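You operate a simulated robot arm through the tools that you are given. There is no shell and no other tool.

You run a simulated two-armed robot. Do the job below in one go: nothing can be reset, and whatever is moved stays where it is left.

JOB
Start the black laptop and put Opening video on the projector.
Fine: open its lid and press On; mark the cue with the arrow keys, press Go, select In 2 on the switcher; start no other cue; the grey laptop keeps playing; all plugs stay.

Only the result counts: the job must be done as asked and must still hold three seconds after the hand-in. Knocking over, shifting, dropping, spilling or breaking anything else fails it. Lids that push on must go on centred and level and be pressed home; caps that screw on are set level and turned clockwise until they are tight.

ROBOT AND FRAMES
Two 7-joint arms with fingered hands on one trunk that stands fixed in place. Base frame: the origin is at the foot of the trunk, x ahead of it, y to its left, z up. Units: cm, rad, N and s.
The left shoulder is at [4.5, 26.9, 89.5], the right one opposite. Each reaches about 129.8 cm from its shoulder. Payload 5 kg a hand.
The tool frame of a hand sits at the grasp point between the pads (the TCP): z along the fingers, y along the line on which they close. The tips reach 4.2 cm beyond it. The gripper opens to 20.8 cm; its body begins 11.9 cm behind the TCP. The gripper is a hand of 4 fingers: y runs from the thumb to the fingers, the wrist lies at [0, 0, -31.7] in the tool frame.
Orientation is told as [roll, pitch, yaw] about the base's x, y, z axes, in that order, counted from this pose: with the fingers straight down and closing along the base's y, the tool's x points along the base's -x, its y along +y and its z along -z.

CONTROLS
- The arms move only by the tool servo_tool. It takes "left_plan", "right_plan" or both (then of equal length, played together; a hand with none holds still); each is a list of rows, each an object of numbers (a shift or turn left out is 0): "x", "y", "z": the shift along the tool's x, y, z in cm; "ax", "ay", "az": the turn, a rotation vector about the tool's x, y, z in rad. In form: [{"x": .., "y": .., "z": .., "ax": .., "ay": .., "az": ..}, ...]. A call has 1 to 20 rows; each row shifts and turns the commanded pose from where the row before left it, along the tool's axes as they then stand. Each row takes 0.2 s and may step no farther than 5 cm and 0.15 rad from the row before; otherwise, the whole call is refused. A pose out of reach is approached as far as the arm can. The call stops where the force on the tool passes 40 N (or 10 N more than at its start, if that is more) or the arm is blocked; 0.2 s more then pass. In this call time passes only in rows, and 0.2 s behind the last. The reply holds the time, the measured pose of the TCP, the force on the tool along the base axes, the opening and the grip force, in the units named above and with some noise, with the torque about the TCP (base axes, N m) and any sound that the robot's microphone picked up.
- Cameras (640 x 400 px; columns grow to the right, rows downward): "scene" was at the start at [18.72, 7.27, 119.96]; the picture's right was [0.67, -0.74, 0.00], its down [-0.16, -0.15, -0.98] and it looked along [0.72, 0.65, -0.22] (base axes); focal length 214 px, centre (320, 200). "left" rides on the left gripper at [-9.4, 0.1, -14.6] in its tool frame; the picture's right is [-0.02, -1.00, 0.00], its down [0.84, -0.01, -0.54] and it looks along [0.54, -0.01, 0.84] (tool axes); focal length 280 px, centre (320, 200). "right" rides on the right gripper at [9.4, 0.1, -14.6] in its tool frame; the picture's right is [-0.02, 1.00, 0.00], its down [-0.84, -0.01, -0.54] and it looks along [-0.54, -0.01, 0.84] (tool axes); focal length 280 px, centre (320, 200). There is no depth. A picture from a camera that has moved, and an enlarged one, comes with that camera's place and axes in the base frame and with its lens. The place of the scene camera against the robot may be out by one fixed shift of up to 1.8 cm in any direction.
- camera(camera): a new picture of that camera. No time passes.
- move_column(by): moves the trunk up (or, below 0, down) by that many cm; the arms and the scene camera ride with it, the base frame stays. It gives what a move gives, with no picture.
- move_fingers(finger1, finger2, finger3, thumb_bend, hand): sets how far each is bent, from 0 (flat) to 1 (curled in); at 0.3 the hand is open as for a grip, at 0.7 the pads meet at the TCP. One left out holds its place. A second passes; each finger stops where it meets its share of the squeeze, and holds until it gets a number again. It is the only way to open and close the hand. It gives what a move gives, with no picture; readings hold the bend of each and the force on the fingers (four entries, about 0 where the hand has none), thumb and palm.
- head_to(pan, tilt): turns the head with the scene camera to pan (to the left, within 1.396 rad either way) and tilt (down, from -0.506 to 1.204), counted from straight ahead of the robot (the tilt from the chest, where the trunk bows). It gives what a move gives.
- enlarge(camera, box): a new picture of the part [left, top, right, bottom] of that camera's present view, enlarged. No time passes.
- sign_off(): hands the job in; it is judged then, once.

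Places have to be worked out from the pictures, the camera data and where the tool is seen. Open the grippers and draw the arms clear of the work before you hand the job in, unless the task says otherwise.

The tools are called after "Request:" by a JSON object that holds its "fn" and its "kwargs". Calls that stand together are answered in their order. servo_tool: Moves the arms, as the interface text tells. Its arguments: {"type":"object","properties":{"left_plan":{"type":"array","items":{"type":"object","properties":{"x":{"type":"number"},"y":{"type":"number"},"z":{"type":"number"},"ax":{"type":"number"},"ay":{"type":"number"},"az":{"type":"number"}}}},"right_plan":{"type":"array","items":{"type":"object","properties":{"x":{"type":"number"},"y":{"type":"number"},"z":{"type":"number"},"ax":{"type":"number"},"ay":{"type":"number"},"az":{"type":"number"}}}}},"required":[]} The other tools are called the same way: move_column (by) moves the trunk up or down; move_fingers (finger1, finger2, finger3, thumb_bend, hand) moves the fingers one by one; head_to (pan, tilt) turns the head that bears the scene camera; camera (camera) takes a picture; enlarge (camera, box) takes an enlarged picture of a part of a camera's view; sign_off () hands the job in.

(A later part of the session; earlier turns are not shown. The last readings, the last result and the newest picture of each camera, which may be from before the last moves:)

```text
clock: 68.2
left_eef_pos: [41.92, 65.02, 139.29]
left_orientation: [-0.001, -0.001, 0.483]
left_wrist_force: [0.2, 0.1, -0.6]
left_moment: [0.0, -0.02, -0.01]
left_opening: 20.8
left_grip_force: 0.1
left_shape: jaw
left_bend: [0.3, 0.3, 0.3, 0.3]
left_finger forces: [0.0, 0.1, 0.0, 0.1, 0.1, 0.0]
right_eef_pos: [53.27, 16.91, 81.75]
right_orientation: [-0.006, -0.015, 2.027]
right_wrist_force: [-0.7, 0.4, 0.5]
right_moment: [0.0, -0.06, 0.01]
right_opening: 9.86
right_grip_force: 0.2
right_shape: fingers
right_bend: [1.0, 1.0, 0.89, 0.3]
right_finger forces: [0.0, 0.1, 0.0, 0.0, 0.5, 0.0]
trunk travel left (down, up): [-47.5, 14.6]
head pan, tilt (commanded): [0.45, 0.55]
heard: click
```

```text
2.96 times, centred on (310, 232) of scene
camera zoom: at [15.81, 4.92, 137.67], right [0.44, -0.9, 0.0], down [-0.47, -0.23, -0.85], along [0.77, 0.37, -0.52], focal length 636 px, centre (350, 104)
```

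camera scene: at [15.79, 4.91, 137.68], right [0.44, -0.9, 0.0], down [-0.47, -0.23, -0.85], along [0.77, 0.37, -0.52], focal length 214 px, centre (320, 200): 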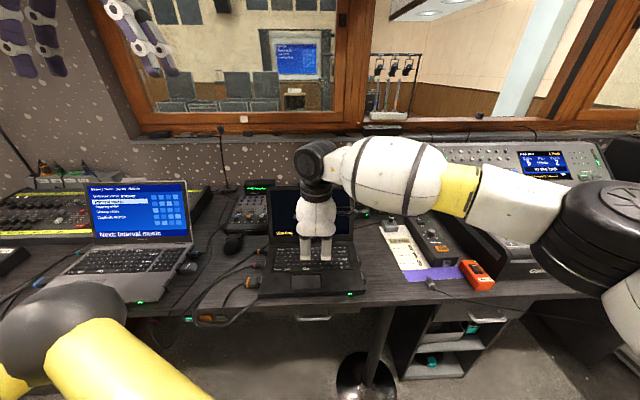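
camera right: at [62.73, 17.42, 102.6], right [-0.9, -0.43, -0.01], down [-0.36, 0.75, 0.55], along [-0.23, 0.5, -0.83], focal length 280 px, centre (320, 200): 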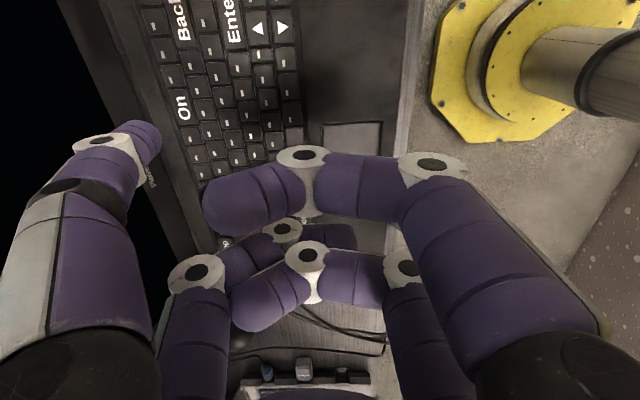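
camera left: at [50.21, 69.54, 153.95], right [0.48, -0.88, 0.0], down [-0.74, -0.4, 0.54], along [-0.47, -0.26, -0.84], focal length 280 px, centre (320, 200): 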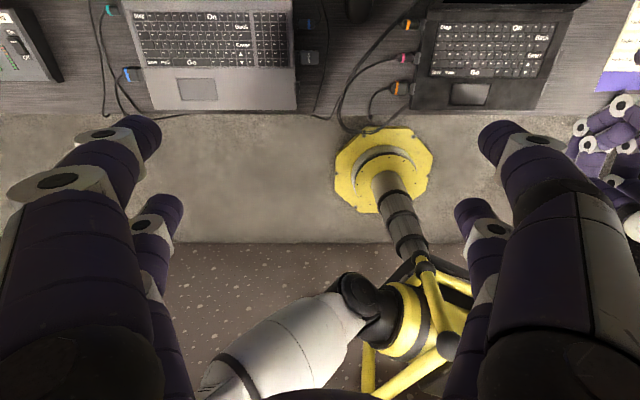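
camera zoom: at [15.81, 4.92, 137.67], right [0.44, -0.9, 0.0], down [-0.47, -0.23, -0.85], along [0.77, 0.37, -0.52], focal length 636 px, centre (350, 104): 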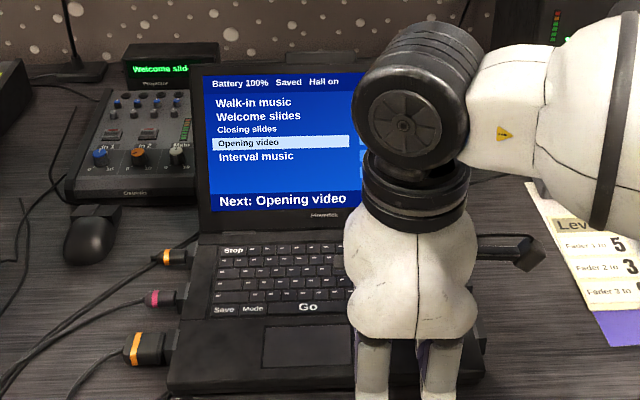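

Click, and the screen now says "Next: Opening video". I lift straight up and move over to the Go bar.

Request:
{"fn": "servo_tool", "kwargs": {"right_plan": [{"z": -0.5}, {"z": -1.5}, {"z": -2.0}, {"x": -3.1, "y": 0.08}, {"x": -3.1, "y": 0.08}, {"x": -3.1, "y": 0.08}, {"x": -3.1, "y": 0.08}]}}

Request:
{"fn": "enlarge", "kwargs": {"camera": "scene", "box": [240, 165, 380, 300]}}

Request:
{"fn": "enlarge", "kwargs": {"camera": "right", "box": [60, 40, 300, 220]}}

Request:
{"fn": "enlarge", "kwargs": {"camera": "left", "box": [410, 10, 570, 110]}}

```text
clock: 69.8
left_eef_pos: [41.88, 65.17, 139.3]
left_orientation: [0.001, -0.001, 0.483]
left_wrist_force: [-1.4, 1.1, -0.4]
left_moment: [-0.09, -0.1, 0.03]
left_opening: 20.76
left_grip_force: 0.1
left_shape: jaw
left_bend: [0.3, 0.3, 0.3, 0.3]
left_finger forces: [0.1, 0.0, 0.0, 0.0, 0.0, 0.0]
right_eef_pos: [47.24, 27.91, 86.02]
right_orientation: [-0.004, -0.016, 2.027]
right_wrist_force: [0.5, 0.6, 0.2]
right_moment: [0.01, 0.04, 0.01]
right_opening: 9.91
right_grip_force: 0.0
right_shape: fingers
right_bend: [1.0, 1.0, 0.89, 0.3]
right_finger forces: [0.0, 0.0, 0.0, 0.1, 0.1, 0.0]
trunk travel left (down, up): [-47.5, 14.6]
head pan, tilt (commanded): [0.45, 0.55]
```

```text
2.96 times, centred on (310, 232) of scene
camera zoom: at [15.76, 4.94, 137.68], right [0.44, -0.9, 0.0], down [-0.47, -0.23, -0.85], along [0.77, 0.37, -0.52], focal length 636 px, centre (350, 104)
```

zoom: 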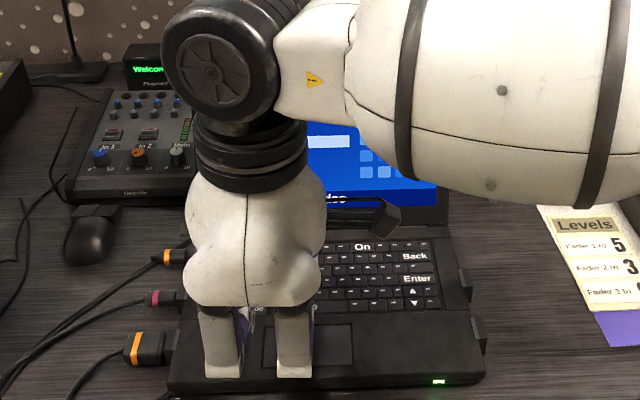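

```text
2.22 times, centred on (180, 130) of right
camera zoom: at [51.35, 19.11, 100.58], right [-0.9, -0.43, -0.01], down [-0.36, 0.75, 0.55], along [-0.23, 0.5, -0.83], focal length 623 px, centre (631, 356)
```

zoom: 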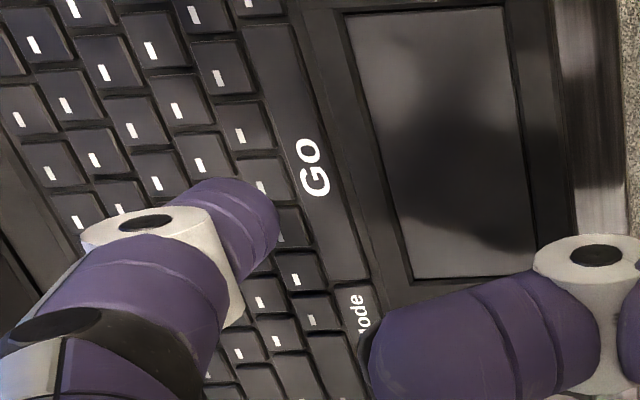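

```text
4.00 times, centred on (490, 60) of left
camera zoom: at [50.12, 69.59, 153.96], right [0.48, -0.88, 0.0], down [-0.74, -0.4, 0.54], along [-0.47, -0.26, -0.84], focal length 1122 px, centre (-360, 760)
```

zoom: 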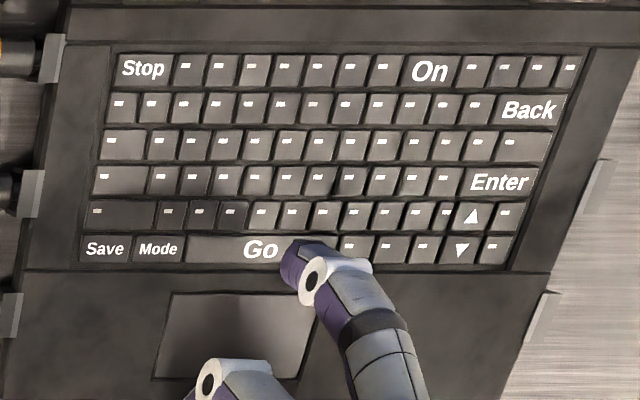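

The thumb is over Go and the mark is still on the fourth line ("…deo"). I lower it to just above the bar.

Request:
{"fn": "servo_tool", "kwargs": {"right_plan": [{"z": 1.5}, {"z": 1.5}, {"z": 0.85}]}}

Request:
{"fn": "enlarge", "kwargs": {"camera": "right", "box": [60, 40, 300, 220]}}

Request:
{"fn": "enlarge", "kwargs": {"camera": "left", "box": [440, 40, 520, 90]}}

```text
clock: 70.6
left_eef_pos: [41.92, 65.19, 139.22]
left_orientation: [-0.001, -0.001, 0.484]
left_wrist_force: [-0.7, 1.1, 0.5]
left_moment: [-0.02, -0.01, -0.01]
left_opening: 20.8
left_grip_force: 0.1
left_shape: jaw
left_bend: [0.3, 0.3, 0.3, 0.3]
left_finger forces: [0.0, 0.1, 0.0, 0.1, 0.0, 0.0]
right_eef_pos: [47.45, 27.67, 82.2]
right_orientation: [-0.007, -0.015, 2.027]
right_wrist_force: [-0.4, -0.3, 0.1]
right_moment: [0.02, 0.02, -0.01]
right_opening: 9.87
right_grip_force: 0.1
right_shape: fingers
right_bend: [1.0, 1.0, 0.89, 0.3]
right_finger forces: [0.0, 0.1, 0.1, 0.1, 0.0, 0.0]
trunk travel left (down, up): [-47.5, 14.6]
head pan, tilt (commanded): [0.45, 0.55]
```

```text
2.22 times, centred on (180, 130) of right
camera zoom: at [51.5, 19.04, 96.61], right [-0.9, -0.43, -0.01], down [-0.36, 0.75, 0.55], along [-0.23, 0.5, -0.83], focal length 623 px, centre (631, 356)
```

zoom: 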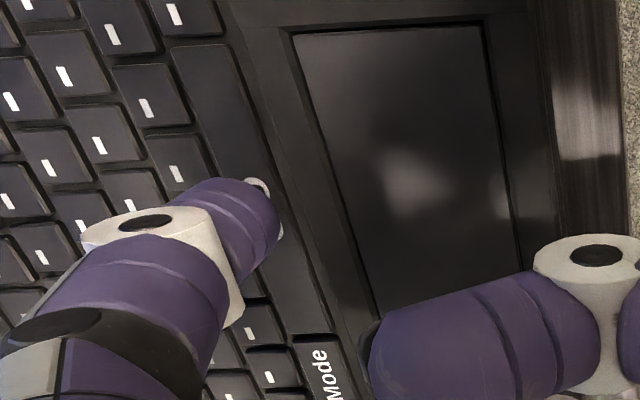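

```text
8.00 times, centred on (480, 65) of left
camera zoom: at [50.19, 69.56, 153.94], right [0.48, -0.88, 0.0], down [-0.74, -0.4, 0.54], along [-0.47, -0.26, -0.84], focal length 2243 px, centre (-960, 1280)
```

zoom: 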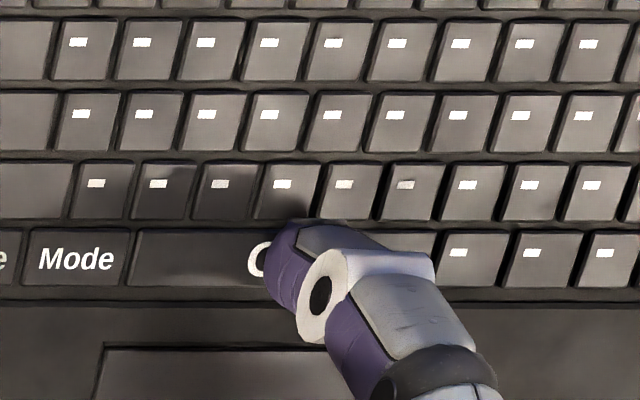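

Well centred on Go. I press it in 1 mm steps.

Request:
{"fn": "servo_tool", "kwargs": {"right_plan": [{"z": 0.15}, {"z": 0.15}, {"z": 0.1}]}}

```text
clock: 71.4
left_eef_pos: [41.86, 65.12, 139.18]
left_orientation: [0.0, 0.0, 0.482]
left_wrist_force: [-0.2, -0.3, 0.3]
left_moment: [-0.01, 0.0, -0.01]
left_opening: 20.78
left_grip_force: 0.1
left_shape: jaw
left_bend: [0.3, 0.3, 0.3, 0.3]
left_finger forces: [0.1, 0.0, 0.0, 0.0, 0.0, 0.1]
right_eef_pos: [47.43, 27.86, 81.76]
right_orientation: [-0.004, -0.016, 2.026]
right_wrist_force: [-0.3, -0.9, 0.4]
right_moment: [0.02, -0.08, -0.05]
right_opening: 9.87
right_grip_force: 0.2
right_shape: fingers
right_bend: [1.0, 1.0, 0.89, 0.3]
right_finger forces: [0.0, 0.0, 0.1, 0.0, 0.5, 0.0]
trunk travel left (down, up): [-47.5, 14.6]
head pan, tilt (commanded): [0.45, 0.55]
heard: click
```

A click from Go. I lift straight up and move the hand back to see the screen.

Request:
{"fn": "servo_tool", "kwargs": {"right_plan": [{"z": -0.5}, {"z": -1.5}, {"z": -3.0}, {"z": -4.0}, {"z": -4.0}, {"x": 3.5}, {"x": 3.5}, {"x": 3.5}, {"x": 3.5}]}}

Request:
{"fn": "camera", "kwargs": {"camera": "scene"}}

Request:
{"fn": "enlarge", "kwargs": {"camera": "scene", "box": [220, 150, 380, 300]}}

```text
clock: 73.4
left_eef_pos: [41.95, 65.03, 139.4]
left_orientation: [0.001, 0.0, 0.483]
left_wrist_force: [-0.5, 0.0, -0.4]
left_moment: [0.1, -0.01, -0.01]
left_opening: 20.8
left_grip_force: 0.1
left_shape: jaw
left_bend: [0.3, 0.3, 0.3, 0.3]
left_finger forces: [0.1, 0.0, 0.0, 0.0, 0.0, 0.1]
right_eef_pos: [53.82, 15.21, 94.34]
right_orientation: [-0.006, -0.015, 2.027]
right_wrist_force: [0.2, -0.3, -0.6]
right_moment: [0.0, 0.0, 0.0]
right_opening: 9.88
right_grip_force: 0.1
right_shape: fingers
right_bend: [1.0, 1.0, 0.89, 0.3]
right_finger forces: [0.0, 0.0, 0.1, 0.1, 0.0, 0.0]
trunk travel left (down, up): [-47.5, 14.6]
head pan, tilt (commanded): [0.45, 0.55]
```

```text
taken
camera scene: at [15.82, 4.88, 137.67], right [0.44, -0.9, 0.0], down [-0.47, -0.23, -0.85], along [0.77, 0.37, -0.52], focal length 214 px, centre (320, 200)
```

scene: 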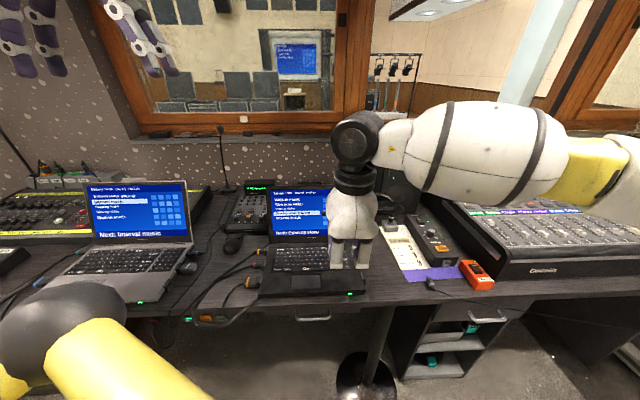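

```text
2.67 times, centred on (300, 225) of scene
camera zoom: at [15.82, 4.88, 137.67], right [0.44, -0.9, 0.0], down [-0.47, -0.23, -0.85], along [0.77, 0.37, -0.52], focal length 572 px, centre (373, 133)
```

zoom: 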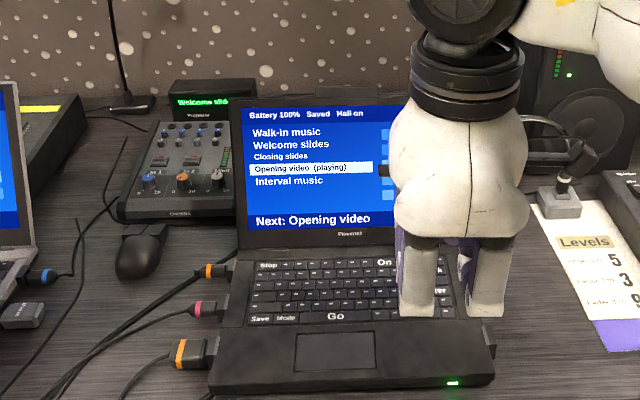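

"Opening video (playing)" is on the black laptop. Now the switcher: I zoom on In 2 and the cables in front of it.

Request:
{"fn": "enlarge", "kwargs": {"camera": "scene", "box": [160, 270, 270, 339]}}

Request:
{"fn": "head_to", "kwargs": {"pan": 0.75, "tilt": 0.75}}

Request:
{"fn": "camera", "kwargs": {"camera": "scene"}}

```text
5.80 times, centred on (215, 304) of scene
camera zoom: at [15.82, 4.88, 137.67], right [0.44, -0.9, 0.0], down [-0.47, -0.23, -0.85], along [0.77, 0.37, -0.52], focal length 1243 px, centre (929, -406)
```

zoom: 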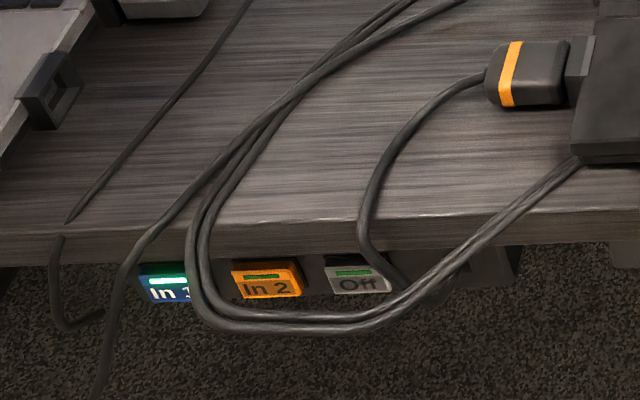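

```text
clock: 74.2
left_eef_pos: [41.97, 65.05, 139.17]
left_orientation: [0.0, -0.001, 0.484]
left_wrist_force: [0.9, -0.5, 0.0]
left_moment: [0.02, 0.01, 0.05]
left_opening: 20.8
left_grip_force: 0.1
left_shape: jaw
left_bend: [0.3, 0.3, 0.3, 0.3]
left_finger forces: [0.1, 0.0, 0.1, 0.1, 0.1, 0.0]
right_eef_pos: [53.77, 15.11, 94.27]
right_orientation: [-0.005, -0.016, 2.026]
right_wrist_force: [0.9, -0.8, -0.5]
right_moment: [0.0, 0.0, -0.01]
right_opening: 9.88
right_grip_force: 0.1
right_shape: fingers
right_bend: [1.0, 1.0, 0.89, 0.3]
right_finger forces: [0.0, 0.0, 0.0, 0.0, 0.1, 0.1]
trunk travel left (down, up): [-47.5, 14.6]
head pan, tilt (commanded): [0.75, 0.75]
```

```text
taken
camera scene: at [13.79, 6.64, 135.94], right [0.68, -0.73, 0.0], down [-0.5, -0.46, -0.73], along [0.54, 0.5, -0.68], focal length 214 px, centre (320, 200)
```

scene: 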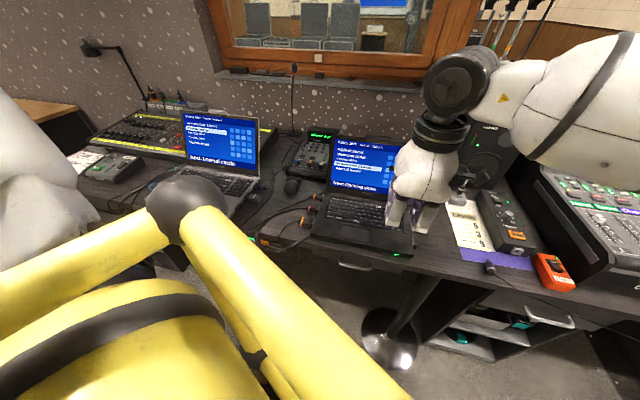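

In 2 works out at about (34.2, 52.1, 70.5), just under the desk edge, with cables looping in front. I first draw the right hand up and to the right, out of the way.

Request:
{"fn": "servo_tool", "kwargs": {"right_plan": [{"z": -4}, {"z": -4}, {"z": -4}, {"x": 3.5, "y": 1.0}, {"x": 3.5, "y": 1.0}, {"x": 3.5, "y": 1.0}, {"x": 3.5, "y": 1.0}]}}

Request:
{"fn": "camera", "kwargs": {"camera": "scene"}}

Request:
{"fn": "enlarge", "kwargs": {"camera": "scene", "box": [230, 190, 350, 265]}}

```text
clock: 75.8
left_eef_pos: [41.91, 65.0, 139.3]
left_orientation: [0.002, -0.001, 0.483]
left_wrist_force: [-0.5, -1.3, 1.5]
left_moment: [0.15, -0.02, 0.02]
left_opening: 20.8
left_grip_force: 0.1
left_shape: jaw
left_bend: [0.3, 0.3, 0.3, 0.3]
left_finger forces: [0.1, 0.1, 0.0, 0.1, 0.0, 0.1]
right_eef_pos: [56.23, 0.51, 106.04]
right_orientation: [-0.005, -0.017, 2.026]
right_wrist_force: [0.2, -1.2, 0.0]
right_moment: [0.0, 0.01, -0.01]
right_opening: 9.87
right_grip_force: 0.0
right_shape: fingers
right_bend: [1.0, 1.0, 0.89, 0.3]
right_finger forces: [0.0, 0.0, 0.0, 0.0, 0.0, 0.1]
trunk travel left (down, up): [-47.5, 14.6]
head pan, tilt (commanded): [0.75, 0.75]
```

```text
taken
camera scene: at [13.78, 6.61, 135.94], right [0.68, -0.73, 0.0], down [-0.5, -0.46, -0.73], along [0.54, 0.5, -0.68], focal length 214 px, centre (320, 200)
```

scene: 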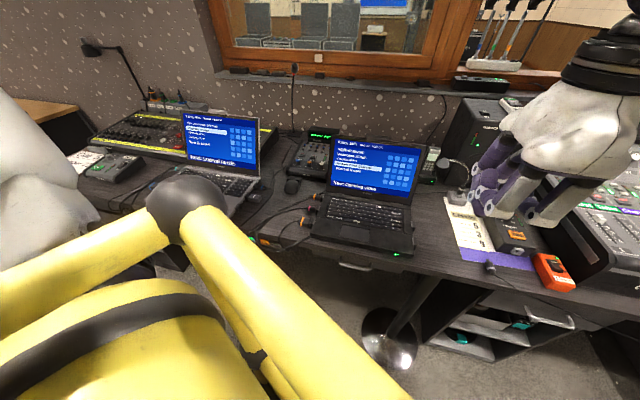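

```text
5.33 times, centred on (290, 228) of scene
camera zoom: at [13.78, 6.61, 135.94], right [0.68, -0.73, 0.0], down [-0.5, -0.46, -0.73], along [0.54, 0.5, -0.68], focal length 1144 px, centre (480, 53)
```

zoom: 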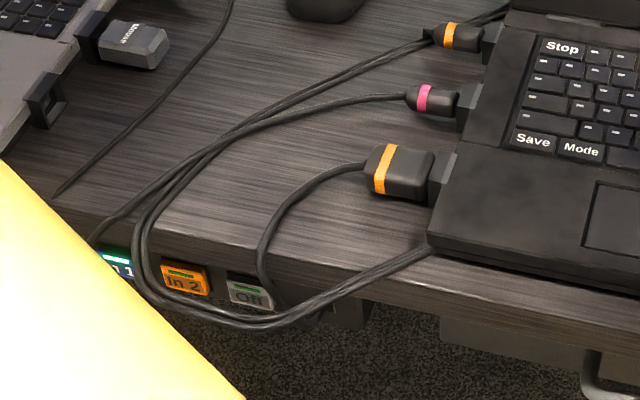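

The view is clear now: In 2 lies inside the cable loop, so the best way is a nearly vertical digit coming down just in front of the desk edge and pressing forward. I use the left hand's thumb for this: curl its other fingers, and raise the trunk 10 cm to give the left arm room.

Request:
{"fn": "move_fingers", "kwargs": {"hand": "left", "finger1": 1.0, "finger2": 1.0}}

Request:
{"fn": "move_fingers", "kwargs": {"hand": "left", "finger3": 1.0}}

Request:
{"fn": "move_column", "kwargs": {"by": 10}}

Request:
{"fn": "camera", "kwargs": {"camera": "left"}}

Request:
{"fn": "camera", "kwargs": {"camera": "scene"}}

```text
clock: 76.8
left_eef_pos: [41.84, 65.15, 139.26]
left_orientation: [0.0, 0.0, 0.484]
left_wrist_force: [0.1, -0.2, 0.2]
left_moment: [-0.03, 0.01, 0.03]
left_opening: 9.86
left_grip_force: 0.0
left_shape: fingers
left_bend: [1.0, 1.0, 0.3, 0.3]
left_finger forces: [0.0, 0.0, 0.0, 0.0, 0.0, 0.0]
right_eef_pos: [56.31, 0.55, 106.08]
right_orientation: [-0.005, -0.015, 2.025]
right_wrist_force: [0.1, 0.0, 0.0]
right_moment: [-0.03, 0.0, 0.04]
right_opening: 9.9
right_grip_force: 0.1
right_shape: fingers
right_bend: [1.0, 1.0, 0.89, 0.3]
right_finger forces: [0.0, 0.0, 0.0, 0.1, 0.0, 0.0]
trunk travel left (down, up): [-47.5, 14.6]
head pan, tilt (commanded): [0.75, 0.75]
```

```text
clock: 77.8
left_eef_pos: [41.82, 65.08, 139.2]
left_orientation: [0.001, -0.001, 0.484]
left_wrist_force: [-0.1, -0.5, -0.1]
left_moment: [0.0, -0.02, 0.04]
left_opening: 9.86
left_grip_force: 0.1
left_shape: fingers
left_bend: [1.0, 1.0, 0.86, 0.3]
left_finger forces: [0.0, 0.0, 0.1, 0.1, 0.0, 0.0]
right_eef_pos: [56.31, 0.61, 106.04]
right_orientation: [-0.005, -0.016, 2.027]
right_wrist_force: [-0.4, 0.0, 0.1]
right_moment: [0.0, 0.01, 0.0]
right_opening: 9.86
right_grip_force: 0.1
right_shape: fingers
right_bend: [1.0, 1.0, 0.89, 0.3]
right_finger forces: [0.0, 0.0, 0.0, 0.1, 0.0, 0.0]
trunk travel left (down, up): [-47.5, 14.6]
head pan, tilt (commanded): [0.75, 0.75]
```

```text
clock: 79.1
left_eef_pos: [41.94, 65.05, 149.16]
left_orientation: [0.001, 0.001, 0.484]
left_wrist_force: [0.2, 0.1, 0.4]
left_moment: [-0.04, 0.06, 0.02]
left_opening: 9.88
left_grip_force: 0.0
left_shape: fingers
left_bend: [1.0, 1.0, 0.86, 0.3]
left_finger forces: [0.0, 0.0, 0.0, 0.1, 0.1, 0.1]
right_eef_pos: [56.37, 0.61, 116.19]
right_orientation: [-0.006, -0.016, 2.027]
right_wrist_force: [0.2, 0.1, -0.1]
right_moment: [0.01, 0.03, -0.03]
right_opening: 9.87
right_grip_force: 0.0
right_shape: fingers
right_bend: [1.0, 1.0, 0.89, 0.3]
right_finger forces: [0.0, 0.1, 0.1, 0.1, 0.1, 0.1]
trunk travel left (down, up): [-57.5, 4.6]
head pan, tilt (commanded): [0.75, 0.75]
```

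```text
taken
camera left: at [50.23, 69.56, 163.9], right [0.48, -0.88, 0.0], down [-0.74, -0.4, 0.54], along [-0.47, -0.26, -0.84], focal length 280 px, centre (320, 200)
```

left: 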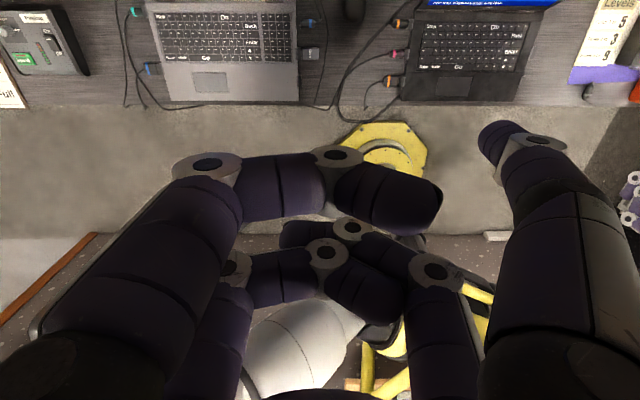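

```text
taken
camera scene: at [13.49, 6.67, 145.95], right [0.68, -0.73, 0.0], down [-0.5, -0.47, -0.73], along [0.53, 0.5, -0.68], focal length 214 px, centre (320, 200)
```

scene: 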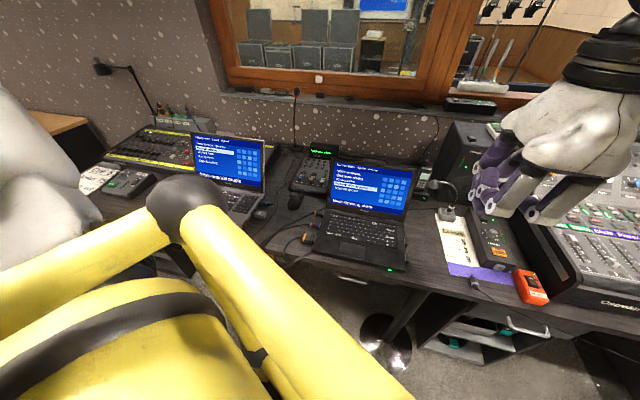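

The left thumb stands alone. I bring the left hand back toward me (clear of the desk edge) while still high, then check.

Request:
{"fn": "servo_tool", "kwargs": {"left_plan": [{"x": 4, "y": 0.7, "z": 2}, {"x": 4, "y": 0.7, "z": 2}, {"x": 4, "y": 0.7, "z": 2}, {"x": 4, "y": 0.7, "z": 2}, {"x": 4, "y": 0.7, "z": 2}, {"x": 3.5, "y": 0.3, "z": 2}]}}

Request:
{"fn": "camera", "kwargs": {"camera": "left"}}

Request:
{"fn": "camera", "kwargs": {"camera": "scene"}}

```text
clock: 80.5
left_eef_pos: [19.18, 57.8, 137.03]
left_orientation: [0.0, 0.0, 0.484]
left_wrist_force: [-0.3, 0.3, 0.6]
left_moment: [-0.03, 0.05, 0.01]
left_opening: 9.85
left_grip_force: 0.1
left_shape: fingers
left_bend: [1.0, 1.0, 0.86, 0.3]
left_finger forces: [0.0, 0.0, 0.0, 0.1, 0.0, 0.0]
right_eef_pos: [56.26, 0.63, 116.19]
right_orientation: [-0.006, -0.015, 2.026]
right_wrist_force: [-0.7, -0.4, 0.3]
right_moment: [-0.04, -0.03, 0.01]
right_opening: 9.89
right_grip_force: 0.1
right_shape: fingers
right_bend: [1.0, 1.0, 0.89, 0.3]
right_finger forces: [0.0, 0.1, 0.1, 0.1, 0.0, 0.0]
trunk travel left (down, up): [-57.5, 4.6]
head pan, tilt (commanded): [0.75, 0.75]
```

```text
taken
camera left: at [27.47, 62.21, 151.77], right [0.48, -0.88, 0.0], down [-0.74, -0.4, 0.54], along [-0.47, -0.26, -0.84], focal length 280 px, centre (320, 200)
```

left: 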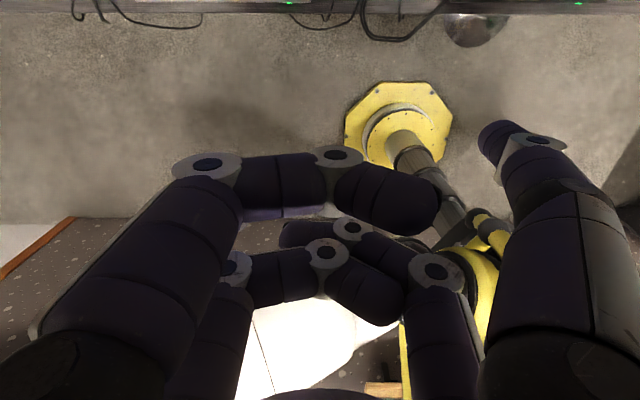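

```text
taken
camera scene: at [13.47, 6.71, 145.98], right [0.68, -0.73, 0.0], down [-0.5, -0.47, -0.73], along [0.53, 0.5, -0.68], focal length 214 px, centre (320, 200)
```

scene: 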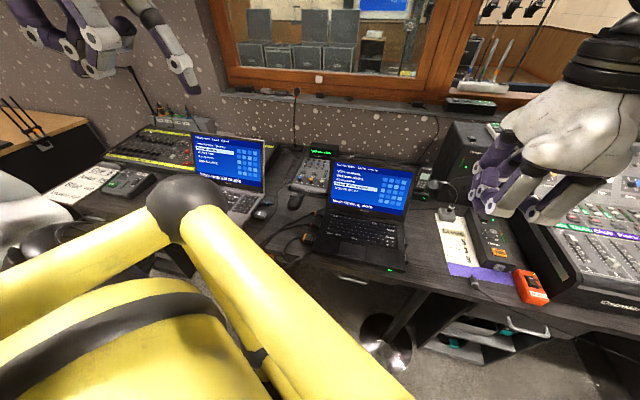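

TCP is now at f≈44, l≈42 at z=137. I descend 20 cm and check.

Request:
{"fn": "servo_tool", "kwargs": {"left_plan": [{"z": 4}, {"z": 4}, {"z": 4}, {"z": 4}, {"z": 4}]}}

Request:
{"fn": "camera", "kwargs": {"camera": "scene"}}

```text
clock: 81.7
left_eef_pos: [19.14, 57.56, 117.2]
left_orientation: [0.0, 0.0, 0.483]
left_wrist_force: [0.8, 0.0, -0.8]
left_moment: [-0.03, -0.02, -0.07]
left_opening: 9.87
left_grip_force: 0.0
left_shape: fingers
left_bend: [1.0, 1.0, 0.86, 0.3]
left_finger forces: [0.1, 0.0, 0.0, 0.1, 0.0, 0.0]
right_eef_pos: [56.37, 0.67, 116.16]
right_orientation: [-0.006, -0.015, 2.025]
right_wrist_force: [0.7, -0.1, -0.2]
right_moment: [-0.11, -0.05, -0.02]
right_opening: 9.88
right_grip_force: 0.1
right_shape: fingers
right_bend: [1.0, 1.0, 0.89, 0.3]
right_finger forces: [0.0, 0.0, 0.1, 0.0, 0.0, 0.0]
trunk travel left (down, up): [-57.5, 4.6]
head pan, tilt (commanded): [0.75, 0.75]
```

```text
taken
camera scene: at [13.44, 6.75, 145.98], right [0.68, -0.73, 0.0], down [-0.5, -0.47, -0.73], along [0.53, 0.5, -0.68], focal length 214 px, centre (320, 200)
```

scene: 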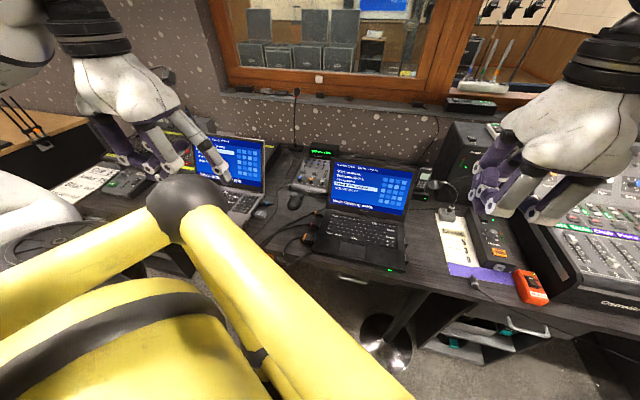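

Going fine. I descend another 16 cm.

Request:
{"fn": "servo_tool", "kwargs": {"left_plan": [{"z": 4}, {"z": 4}, {"z": 4}, {"z": 4}]}}

Request:
{"fn": "camera", "kwargs": {"camera": "scene"}}

Request:
{"fn": "camera", "kwargs": {"camera": "left"}}

```text
clock: 82.7
left_eef_pos: [22.87, 61.93, 104.9]
left_orientation: [0.0, 0.001, 0.483]
left_wrist_force: [1.4, 0.4, -0.7]
left_moment: [0.0, 0.07, 0.02]
left_opening: 9.86
left_grip_force: 0.1
left_shape: fingers
left_bend: [1.0, 1.0, 0.86, 0.3]
left_finger forces: [0.0, 0.0, 0.0, 0.0, 0.0, 0.0]
left hand out of reach, approached as far as the arm can: row 2, 3, 4
right_eef_pos: [56.36, 0.62, 116.24]
right_orientation: [-0.004, -0.014, 2.026]
right_wrist_force: [0.4, 0.5, -0.3]
right_moment: [-0.03, 0.02, -0.01]
right_opening: 9.88
right_grip_force: 0.2
right_shape: fingers
right_bend: [1.0, 1.0, 0.89, 0.3]
right_finger forces: [0.1, 0.0, 0.0, 0.0, 0.0, 0.1]
trunk travel left (down, up): [-57.5, 4.6]
head pan, tilt (commanded): [0.75, 0.75]
```

```text
taken
camera scene: at [13.5, 6.66, 145.97], right [0.68, -0.73, 0.0], down [-0.5, -0.47, -0.73], along [0.53, 0.5, -0.68], focal length 214 px, centre (320, 200)
```

scene: 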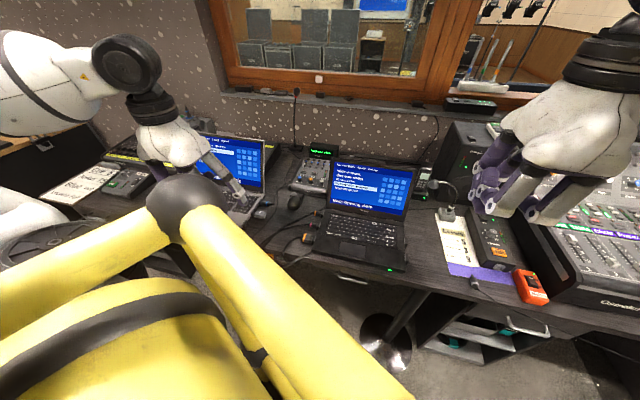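

```text
taken
camera left: at [31.2, 66.44, 119.46], right [0.48, -0.88, 0.0], down [-0.74, -0.4, 0.54], along [-0.47, -0.26, -0.84], focal length 280 px, centre (320, 200)
```

left: 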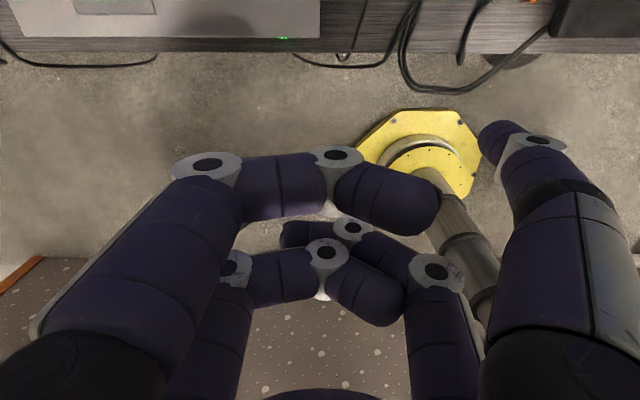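

The left arm is too folded there (it cannot come closer than ~43 cm to its shoulder) and would meet hanging cables. The right hand with its thumb on the far side suits better, so I send the left hand back up and forward, out of the way.

Request:
{"fn": "servo_tool", "kwargs": {"left_plan": [{"z": -4}, {"z": -4}, {"z": -4}, {"z": -4}, {"z": -4}, {"z": -4}, {"z": -4}, {"z": -4}, {"z": -4}, {"x": -4, "y": 1}, {"x": -4, "y": 1}, {"x": -4, "y": 1}, {"x": -4, "y": 1}]}}

Request:
{"fn": "camera", "kwargs": {"camera": "scene"}}

Request:
{"fn": "camera", "kwargs": {"camera": "left"}}

```text
clock: 85.5
left_eef_pos: [35.19, 73.07, 140.81]
left_orientation: [0.0, -0.001, 0.484]
left_wrist_force: [-0.4, -0.7, 0.6]
left_moment: [0.06, 0.01, 0.01]
left_opening: 9.85
left_grip_force: 0.1
left_shape: fingers
left_bend: [1.0, 1.0, 0.86, 0.3]
left_finger forces: [0.1, 0.1, 0.1, 0.1, 0.0, 0.0]
right_eef_pos: [56.29, 0.61, 116.29]
right_orientation: [-0.005, -0.016, 2.025]
right_wrist_force: [-0.5, 0.1, -0.1]
right_moment: [0.01, 0.0, 0.02]
right_opening: 9.89
right_grip_force: 0.0
right_shape: fingers
right_bend: [1.0, 1.0, 0.89, 0.3]
right_finger forces: [0.0, 0.1, 0.0, 0.1, 0.0, 0.0]
trunk travel left (down, up): [-57.5, 4.6]
head pan, tilt (commanded): [0.75, 0.75]
```

```text
taken
camera scene: at [13.47, 6.59, 145.98], right [0.68, -0.73, 0.0], down [-0.5, -0.46, -0.73], along [0.53, 0.5, -0.68], focal length 214 px, centre (320, 200)
```

scene: 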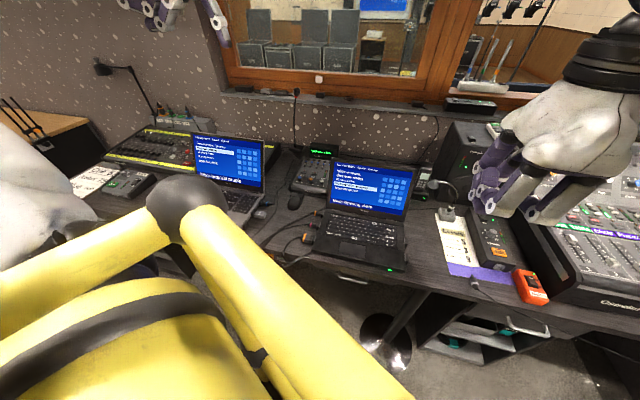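

```text
taken
camera left: at [43.52, 77.45, 155.46], right [0.48, -0.88, 0.0], down [-0.74, -0.4, 0.54], along [-0.47, -0.26, -0.84], focal length 280 px, centre (320, 200)
```

left: 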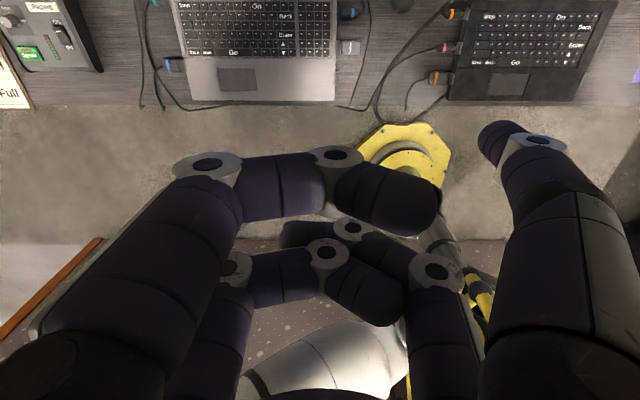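

The left camera now sees the cable loop at the desk edge from above. I enlarge it to place the loop.

Request:
{"fn": "enlarge", "kwargs": {"camera": "left", "box": [340, 60, 460, 135]}}

Request:
{"fn": "enlarge", "kwargs": {"camera": "scene", "box": [230, 195, 330, 275]}}

```text
5.33 times, centred on (400, 98) of left
camera zoom: at [43.52, 77.45, 155.46], right [0.48, -0.88, 0.0], down [-0.74, -0.4, 0.54], along [-0.47, -0.26, -0.84], focal length 1495 px, centre (-107, 747)
```

zoom: 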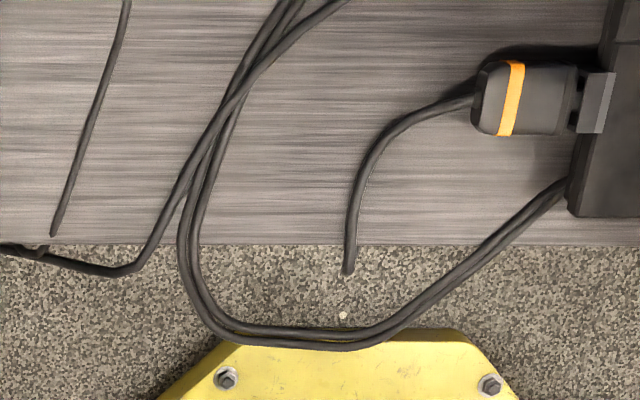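

```text
5.00 times, centred on (280, 235) of scene
camera zoom: at [13.47, 6.59, 145.98], right [0.68, -0.73, 0.0], down [-0.5, -0.46, -0.73], along [0.53, 0.5, -0.68], focal length 1072 px, centre (520, 25)
```

zoom: 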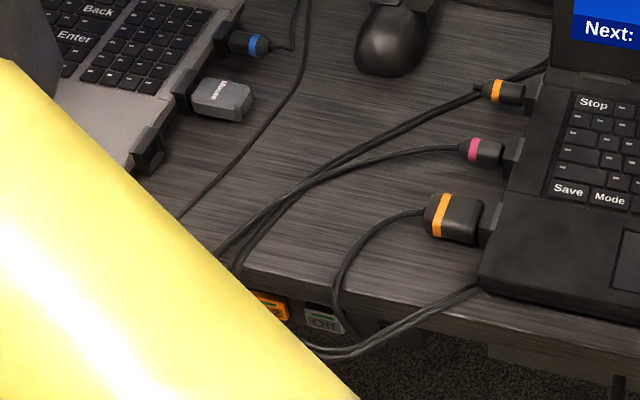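

The loop is wide: its front run is 5–6 cm out from the desk edge, the two left strands at l≈30.5–32. Aiming at the right part of In 2 (l≈29) leaves room. I start bringing the right hand over in stages, at z≈100.

Request:
{"fn": "servo_tool", "kwargs": {"right_plan": [{"x": -3.32, "y": 0.28, "z": 2.67}, {"x": -3.32, "y": 0.28, "z": 2.67}, {"x": -3.32, "y": 0.28, "z": 2.67}, {"x": -3.32, "y": 0.28, "z": 2.67}, {"x": -3.32, "y": 0.28, "z": 2.67}, {"x": -3.32, "y": 0.28, "z": 2.67}]}}

Request:
{"fn": "camera", "kwargs": {"camera": "scene"}}

```text
clock: 86.9
left_eef_pos: [35.16, 73.15, 140.65]
left_orientation: [0.0, 0.001, 0.483]
left_wrist_force: [0.2, 0.3, 0.6]
left_moment: [-0.1, -0.01, -0.03]
left_opening: 9.86
left_grip_force: 0.2
left_shape: fingers
left_bend: [1.0, 1.0, 0.86, 0.3]
left_finger forces: [0.0, 0.0, 0.0, 0.0, 0.0, 0.0]
right_eef_pos: [46.14, 17.98, 100.33]
right_orientation: [-0.008, -0.016, 2.027]
right_wrist_force: [-0.1, -0.1, 0.1]
right_moment: [0.03, 0.02, 0.02]
right_opening: 9.9
right_grip_force: 0.0
right_shape: fingers
right_bend: [1.0, 1.0, 0.89, 0.3]
right_finger forces: [0.0, 0.0, 0.1, 0.1, 0.0, 0.0]
trunk travel left (down, up): [-57.5, 4.6]
head pan, tilt (commanded): [0.75, 0.75]
```

```text
taken
camera scene: at [13.44, 6.7, 145.98], right [0.68, -0.73, 0.0], down [-0.5, -0.47, -0.73], along [0.53, 0.5, -0.68], focal length 214 px, centre (320, 200)
```

scene: 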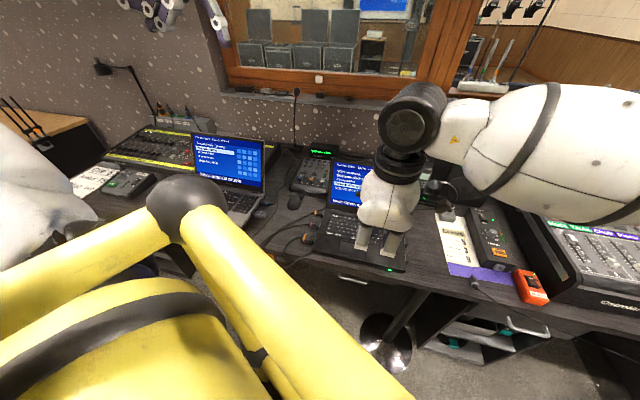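

Next stage: further left and back toward me, to about (30, 38, 97).

Request:
{"fn": "servo_tool", "kwargs": {"right_plan": [{"x": -4.17, "y": 0.95, "z": 0.55}, {"x": -4.17, "y": 0.95, "z": 0.55}, {"x": -4.17, "y": 0.95, "z": 0.55}, {"x": -4.17, "y": 0.95, "z": 0.55}, {"x": -4.17, "y": 0.95, "z": 0.55}, {"x": -4.17, "y": 0.95, "z": 0.55}]}}

Request:
{"fn": "camera", "kwargs": {"camera": "scene"}}

Request:
{"fn": "camera", "kwargs": {"camera": "right"}}

Request:
{"fn": "camera", "kwargs": {"camera": "left"}}

```text
clock: 88.5
left_eef_pos: [35.37, 73.0, 140.77]
left_orientation: [0.001, 0.0, 0.484]
left_wrist_force: [1.0, -0.3, 0.6]
left_moment: [0.01, 0.08, -0.04]
left_opening: 9.87
left_grip_force: 0.1
left_shape: fingers
left_bend: [1.0, 1.0, 0.86, 0.3]
left_finger forces: [0.1, 0.0, 0.1, 0.0, 0.0, 0.1]
right_eef_pos: [40.28, 30.63, 99.47]
right_orientation: [-0.003, -0.042, 1.917]
right_wrist_force: [-0.8, -0.9, -0.5]
right_moment: [0.01, 0.06, -0.02]
right_opening: 9.87
right_grip_force: 0.1
right_shape: fingers
right_bend: [1.0, 1.0, 0.89, 0.3]
right_finger forces: [0.1, 0.1, 0.0, 0.1, 0.0, 0.0]
right hand out of reach, approached as far as the arm can: row 5, 6
trunk travel left (down, up): [-57.5, 4.6]
head pan, tilt (commanded): [0.75, 0.75]
stopped in row 6 (right hand): the arm was blocked; the commanded pose is now the measured one
```

```text
taken
camera scene: at [13.5, 6.66, 145.97], right [0.68, -0.73, 0.0], down [-0.5, -0.47, -0.73], along [0.53, 0.5, -0.68], focal length 214 px, centre (320, 200)
```

scene: 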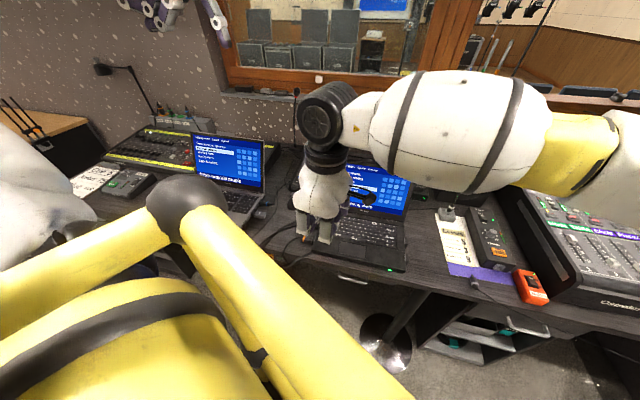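

```text
taken
camera right: at [43.61, 21.15, 113.66], right [-0.95, -0.32, 0.0], down [-0.27, 0.77, 0.57], along [-0.18, 0.54, -0.82], focal length 280 px, centre (320, 200)
```

right: 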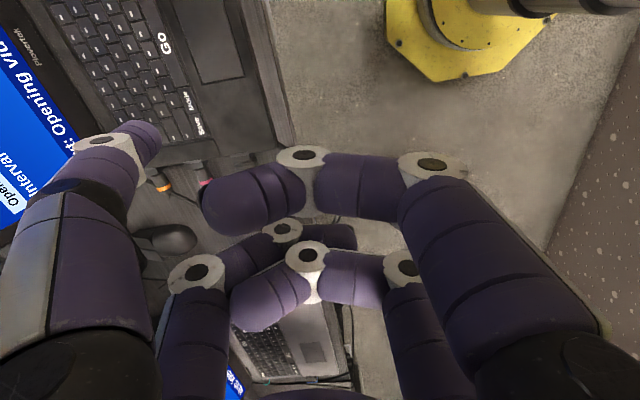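

```text
taken
camera left: at [43.55, 77.5, 155.41], right [0.48, -0.88, 0.0], down [-0.74, -0.4, 0.54], along [-0.47, -0.26, -0.84], focal length 280 px, centre (320, 200)
```

left: 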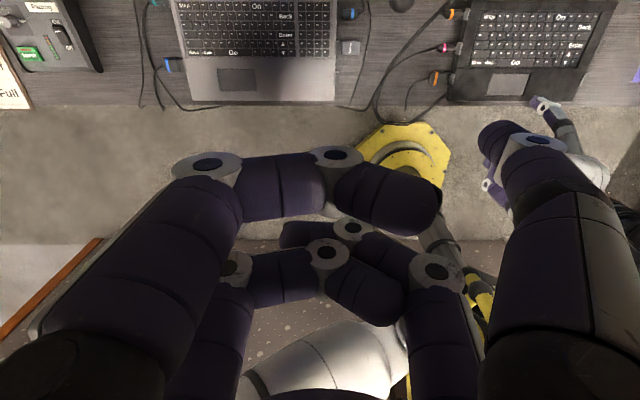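

The right wrist runs into its yaw limit there. Another way: the cable loop turns out to lie level at z≈75, so a vertical digit inside it is fine; with yaw near 0, finger2 becomes the digit nearest the switcher and the rest of the hand stays clear. I reshape the hand (finger2 out, others curled).

Request:
{"fn": "move_fingers", "kwargs": {"hand": "right", "finger2": 0.3}}

Request:
{"fn": "move_fingers", "kwargs": {"hand": "right", "finger3": 1.0, "thumb_bend": 1.0}}

Request:
{"fn": "servo_tool", "kwargs": {"right_plan": [{"az": 0.145}, {"az": 0.145}, {"az": 0.145}, {"az": 0.145}, {"az": 0.145}, {"az": 0.145}, {"az": 0.145}, {"az": 0.145}, {"az": 0.145}, {"az": 0.145}, {"az": 0.145}, {"az": 0.145}, {"az": 0.145}, {"az": 0.145}]}}

Request:
{"fn": "camera", "kwargs": {"camera": "right"}}

Request:
{"fn": "camera", "kwargs": {"camera": "scene"}}

```text
clock: 89.5
left_eef_pos: [35.24, 73.0, 140.79]
left_orientation: [-0.001, -0.001, 0.483]
left_wrist_force: [-0.7, -0.2, 0.5]
left_moment: [0.0, 0.02, 0.02]
left_opening: 9.88
left_grip_force: 0.0
left_shape: fingers
left_bend: [1.0, 1.0, 0.86, 0.3]
left_finger forces: [0.0, 0.0, 0.1, 0.0, 0.0, 0.1]
right_eef_pos: [40.36, 30.55, 99.4]
right_orientation: [-0.007, -0.043, 1.916]
right_wrist_force: [0.1, -0.5, 0.8]
right_moment: [0.03, 0.01, 0.03]
right_opening: 9.86
right_grip_force: 0.0
right_shape: fingers
right_bend: [1.0, 1.0, 0.8, 0.3]
right_finger forces: [0.0, 0.1, 0.0, 0.1, 0.1, 0.0]
trunk travel left (down, up): [-57.5, 4.6]
head pan, tilt (commanded): [0.75, 0.75]
```

```text
clock: 90.5
left_eef_pos: [35.23, 73.11, 140.71]
left_orientation: [-0.001, 0.0, 0.484]
left_wrist_force: [-0.1, 0.1, 0.8]
left_moment: [-0.03, 0.02, 0.0]
left_opening: 9.84
left_grip_force: 0.1
left_shape: fingers
left_bend: [1.0, 1.0, 0.86, 0.3]
left_finger forces: [0.0, 0.1, 0.0, 0.0, 0.1, 0.0]
right_eef_pos: [40.34, 30.65, 99.46]
right_orientation: [-0.006, -0.042, 1.916]
right_wrist_force: [-0.4, -0.9, 0.7]
right_moment: [0.02, 0.0, 0.01]
right_opening: 5.49
right_grip_force: 0.1
right_shape: fingers
right_bend: [1.0, 1.0, 0.79, 0.85]
right_finger forces: [0.0, 0.0, 0.0, 0.0, 0.0, 0.0]
trunk travel left (down, up): [-57.5, 4.6]
head pan, tilt (commanded): [0.75, 0.75]
```

```text
clock: 93.4
left_eef_pos: [35.34, 72.84, 140.72]
left_orientation: [0.001, -0.002, 0.484]
left_wrist_force: [-0.8, -0.6, 0.0]
left_moment: [0.07, -0.01, -0.02]
left_opening: 9.87
left_grip_force: 0.0
left_shape: fingers
left_bend: [1.0, 1.0, 0.86, 0.3]
left_finger forces: [0.0, 0.0, 0.1, 0.0, 0.0, 0.0]
right_eef_pos: [43.7, 27.92, 97.81]
right_orientation: [0.133, 0.206, -0.076]
right_wrist_force: [-0.6, 0.1, 1.1]
right_moment: [0.06, 0.01, 0.0]
right_opening: 5.5
right_grip_force: 0.0
right_shape: fingers
right_bend: [1.0, 1.0, 0.79, 0.85]
right_finger forces: [0.0, 0.0, 0.0, 0.1, 0.0, 0.1]
right hand out of reach, approached as far as the arm can: row 14
trunk travel left (down, up): [-57.5, 4.6]
head pan, tilt (commanded): [0.75, 0.75]
stopped in row 14 (right hand): the arm was blocked; the commanded pose is now the measured one
```

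```text
taken
camera right: at [37.57, 26.53, 113.99], right [0.12, 0.99, 0.13], down [0.92, -0.15, 0.35], along [0.36, 0.08, -0.93], focal length 280 px, centre (320, 200)
```

right: 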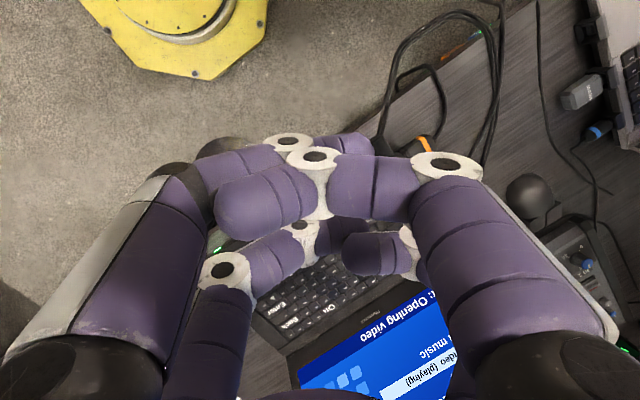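

```text
taken
camera scene: at [13.49, 6.59, 145.98], right [0.68, -0.73, 0.0], down [-0.5, -0.46, -0.73], along [0.54, 0.5, -0.68], focal length 214 px, centre (320, 200)
```

scene: 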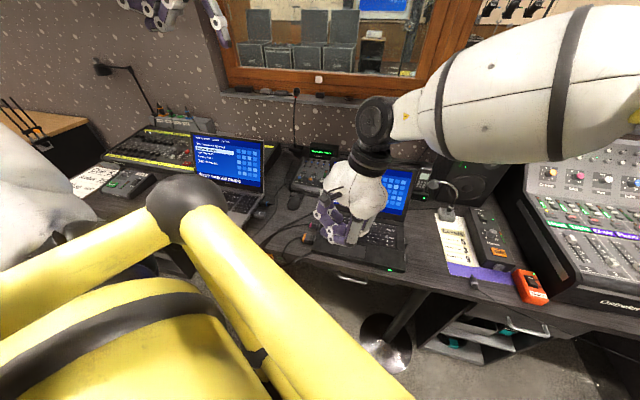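

Finger2 was trapped behind finger3 and yaw ≈0 is at the limit here. I turn the hand back to an upright, mid-range yaw of about 0.3, then free the fingers in the right order (finger3 open, finger2 out, finger3 curled).

Request:
{"fn": "servo_tool", "kwargs": {"right_plan": [{"ax": 0.043, "ay": -0.045, "az": -0.098}, {"ax": 0.043, "ay": -0.045, "az": -0.098}, {"ax": 0.043, "ay": -0.045, "az": -0.098}, {"ax": 0.043, "ay": -0.045, "az": -0.098}]}}

Request:
{"fn": "move_fingers", "kwargs": {"hand": "right", "finger3": 0.3}}

Request:
{"fn": "move_fingers", "kwargs": {"hand": "right", "finger2": 0.3}}

Request:
{"fn": "move_fingers", "kwargs": {"hand": "right", "finger3": 1.0}}

Request:
{"fn": "camera", "kwargs": {"camera": "right"}}

```text
clock: 94.6
left_eef_pos: [35.26, 72.97, 140.75]
left_orientation: [-0.001, -0.002, 0.483]
left_wrist_force: [0.4, 0.0, -0.1]
left_moment: [0.1, 0.05, -0.04]
left_opening: 9.88
left_grip_force: 0.2
left_shape: fingers
left_bend: [1.0, 1.0, 0.86, 0.3]
left_finger forces: [0.0, 0.0, 0.0, 0.0, 0.0, 0.0]
right_eef_pos: [47.91, 25.01, 97.8]
right_orientation: [0.088, 0.074, 0.21]
right_wrist_force: [-0.2, -0.5, -0.6]
right_moment: [0.01, 0.0, 0.03]
right_opening: 5.51
right_grip_force: 0.1
right_shape: fingers
right_bend: [1.0, 1.0, 0.79, 0.85]
right_finger forces: [0.1, 0.0, 0.0, 0.1, 0.0, 0.0]
trunk travel left (down, up): [-57.5, 4.6]
head pan, tilt (commanded): [0.75, 0.75]
stopped in row 4 (right hand): the arm was blocked; the commanded pose is now the measured one
```

```text
clock: 95.6
left_eef_pos: [35.11, 73.05, 140.83]
left_orientation: [0.001, 0.0, 0.482]
left_wrist_force: [0.6, 0.4, -0.1]
left_moment: [-0.01, 0.0, 0.0]
left_opening: 9.89
left_grip_force: 0.0
left_shape: fingers
left_bend: [1.0, 1.0, 0.86, 0.3]
left_finger forces: [0.0, 0.1, 0.0, 0.0, 0.0, 0.0]
right_eef_pos: [47.89, 25.13, 97.79]
right_orientation: [0.088, 0.074, 0.21]
right_wrist_force: [0.3, -1.0, 1.8]
right_moment: [-0.04, -0.01, -0.04]
right_opening: 5.48
right_grip_force: 0.1
right_shape: fingers
right_bend: [1.0, 0.3, 0.3, 0.85]
right_finger forces: [0.0, 0.1, 0.0, 0.0, 0.1, 0.0]
trunk travel left (down, up): [-57.5, 4.6]
head pan, tilt (commanded): [0.75, 0.75]
```

```text
clock: 96.6
left_eef_pos: [35.23, 73.12, 140.73]
left_orientation: [0.002, 0.0, 0.483]
left_wrist_force: [0.7, 0.2, 0.1]
left_moment: [-0.01, 0.01, 0.02]
left_opening: 9.87
left_grip_force: 0.0
left_shape: fingers
left_bend: [1.0, 1.0, 0.86, 0.3]
left_finger forces: [0.0, 0.0, 0.0, 0.1, 0.1, 0.0]
right_eef_pos: [47.78, 25.12, 97.89]
right_orientation: [0.087, 0.073, 0.21]
right_wrist_force: [0.2, 0.4, -0.4]
right_moment: [0.0, 0.0, 0.01]
right_opening: 5.48
right_grip_force: 0.0
right_shape: fingers
right_bend: [1.0, 0.3, 0.3, 0.85]
right_finger forces: [0.0, 0.0, 0.1, 0.1, 0.1, 0.1]
trunk travel left (down, up): [-57.5, 4.6]
head pan, tilt (commanded): [0.75, 0.75]
```

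```text
clock: 97.6
left_eef_pos: [35.19, 73.14, 140.77]
left_orientation: [0.001, 0.0, 0.484]
left_wrist_force: [0.1, -0.2, -0.1]
left_moment: [0.02, 0.03, -0.01]
left_opening: 9.85
left_grip_force: 0.1
left_shape: fingers
left_bend: [1.0, 1.0, 0.86, 0.3]
left_finger forces: [0.0, 0.0, 0.1, 0.0, 0.0, 0.0]
right_eef_pos: [47.89, 25.18, 97.86]
right_orientation: [0.086, 0.074, 0.21]
right_wrist_force: [0.3, 0.1, 0.6]
right_moment: [0.02, -0.03, 0.02]
right_opening: 5.52
right_grip_force: 0.1
right_shape: fingers
right_bend: [1.0, 0.3, 1.0, 0.85]
right_finger forces: [0.0, 0.0, 0.0, 0.0, 0.1, 0.0]
trunk travel left (down, up): [-57.5, 4.6]
head pan, tilt (commanded): [0.75, 0.75]
```

```text
taken
camera right: at [40.06, 22.25, 113.12], right [-0.19, 0.98, 0.09], down [0.87, 0.13, 0.47], along [0.45, 0.16, -0.88], focal length 280 px, centre (320, 200)
```

right: 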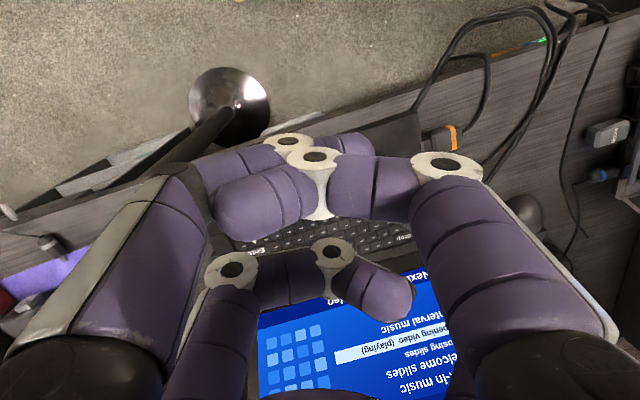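

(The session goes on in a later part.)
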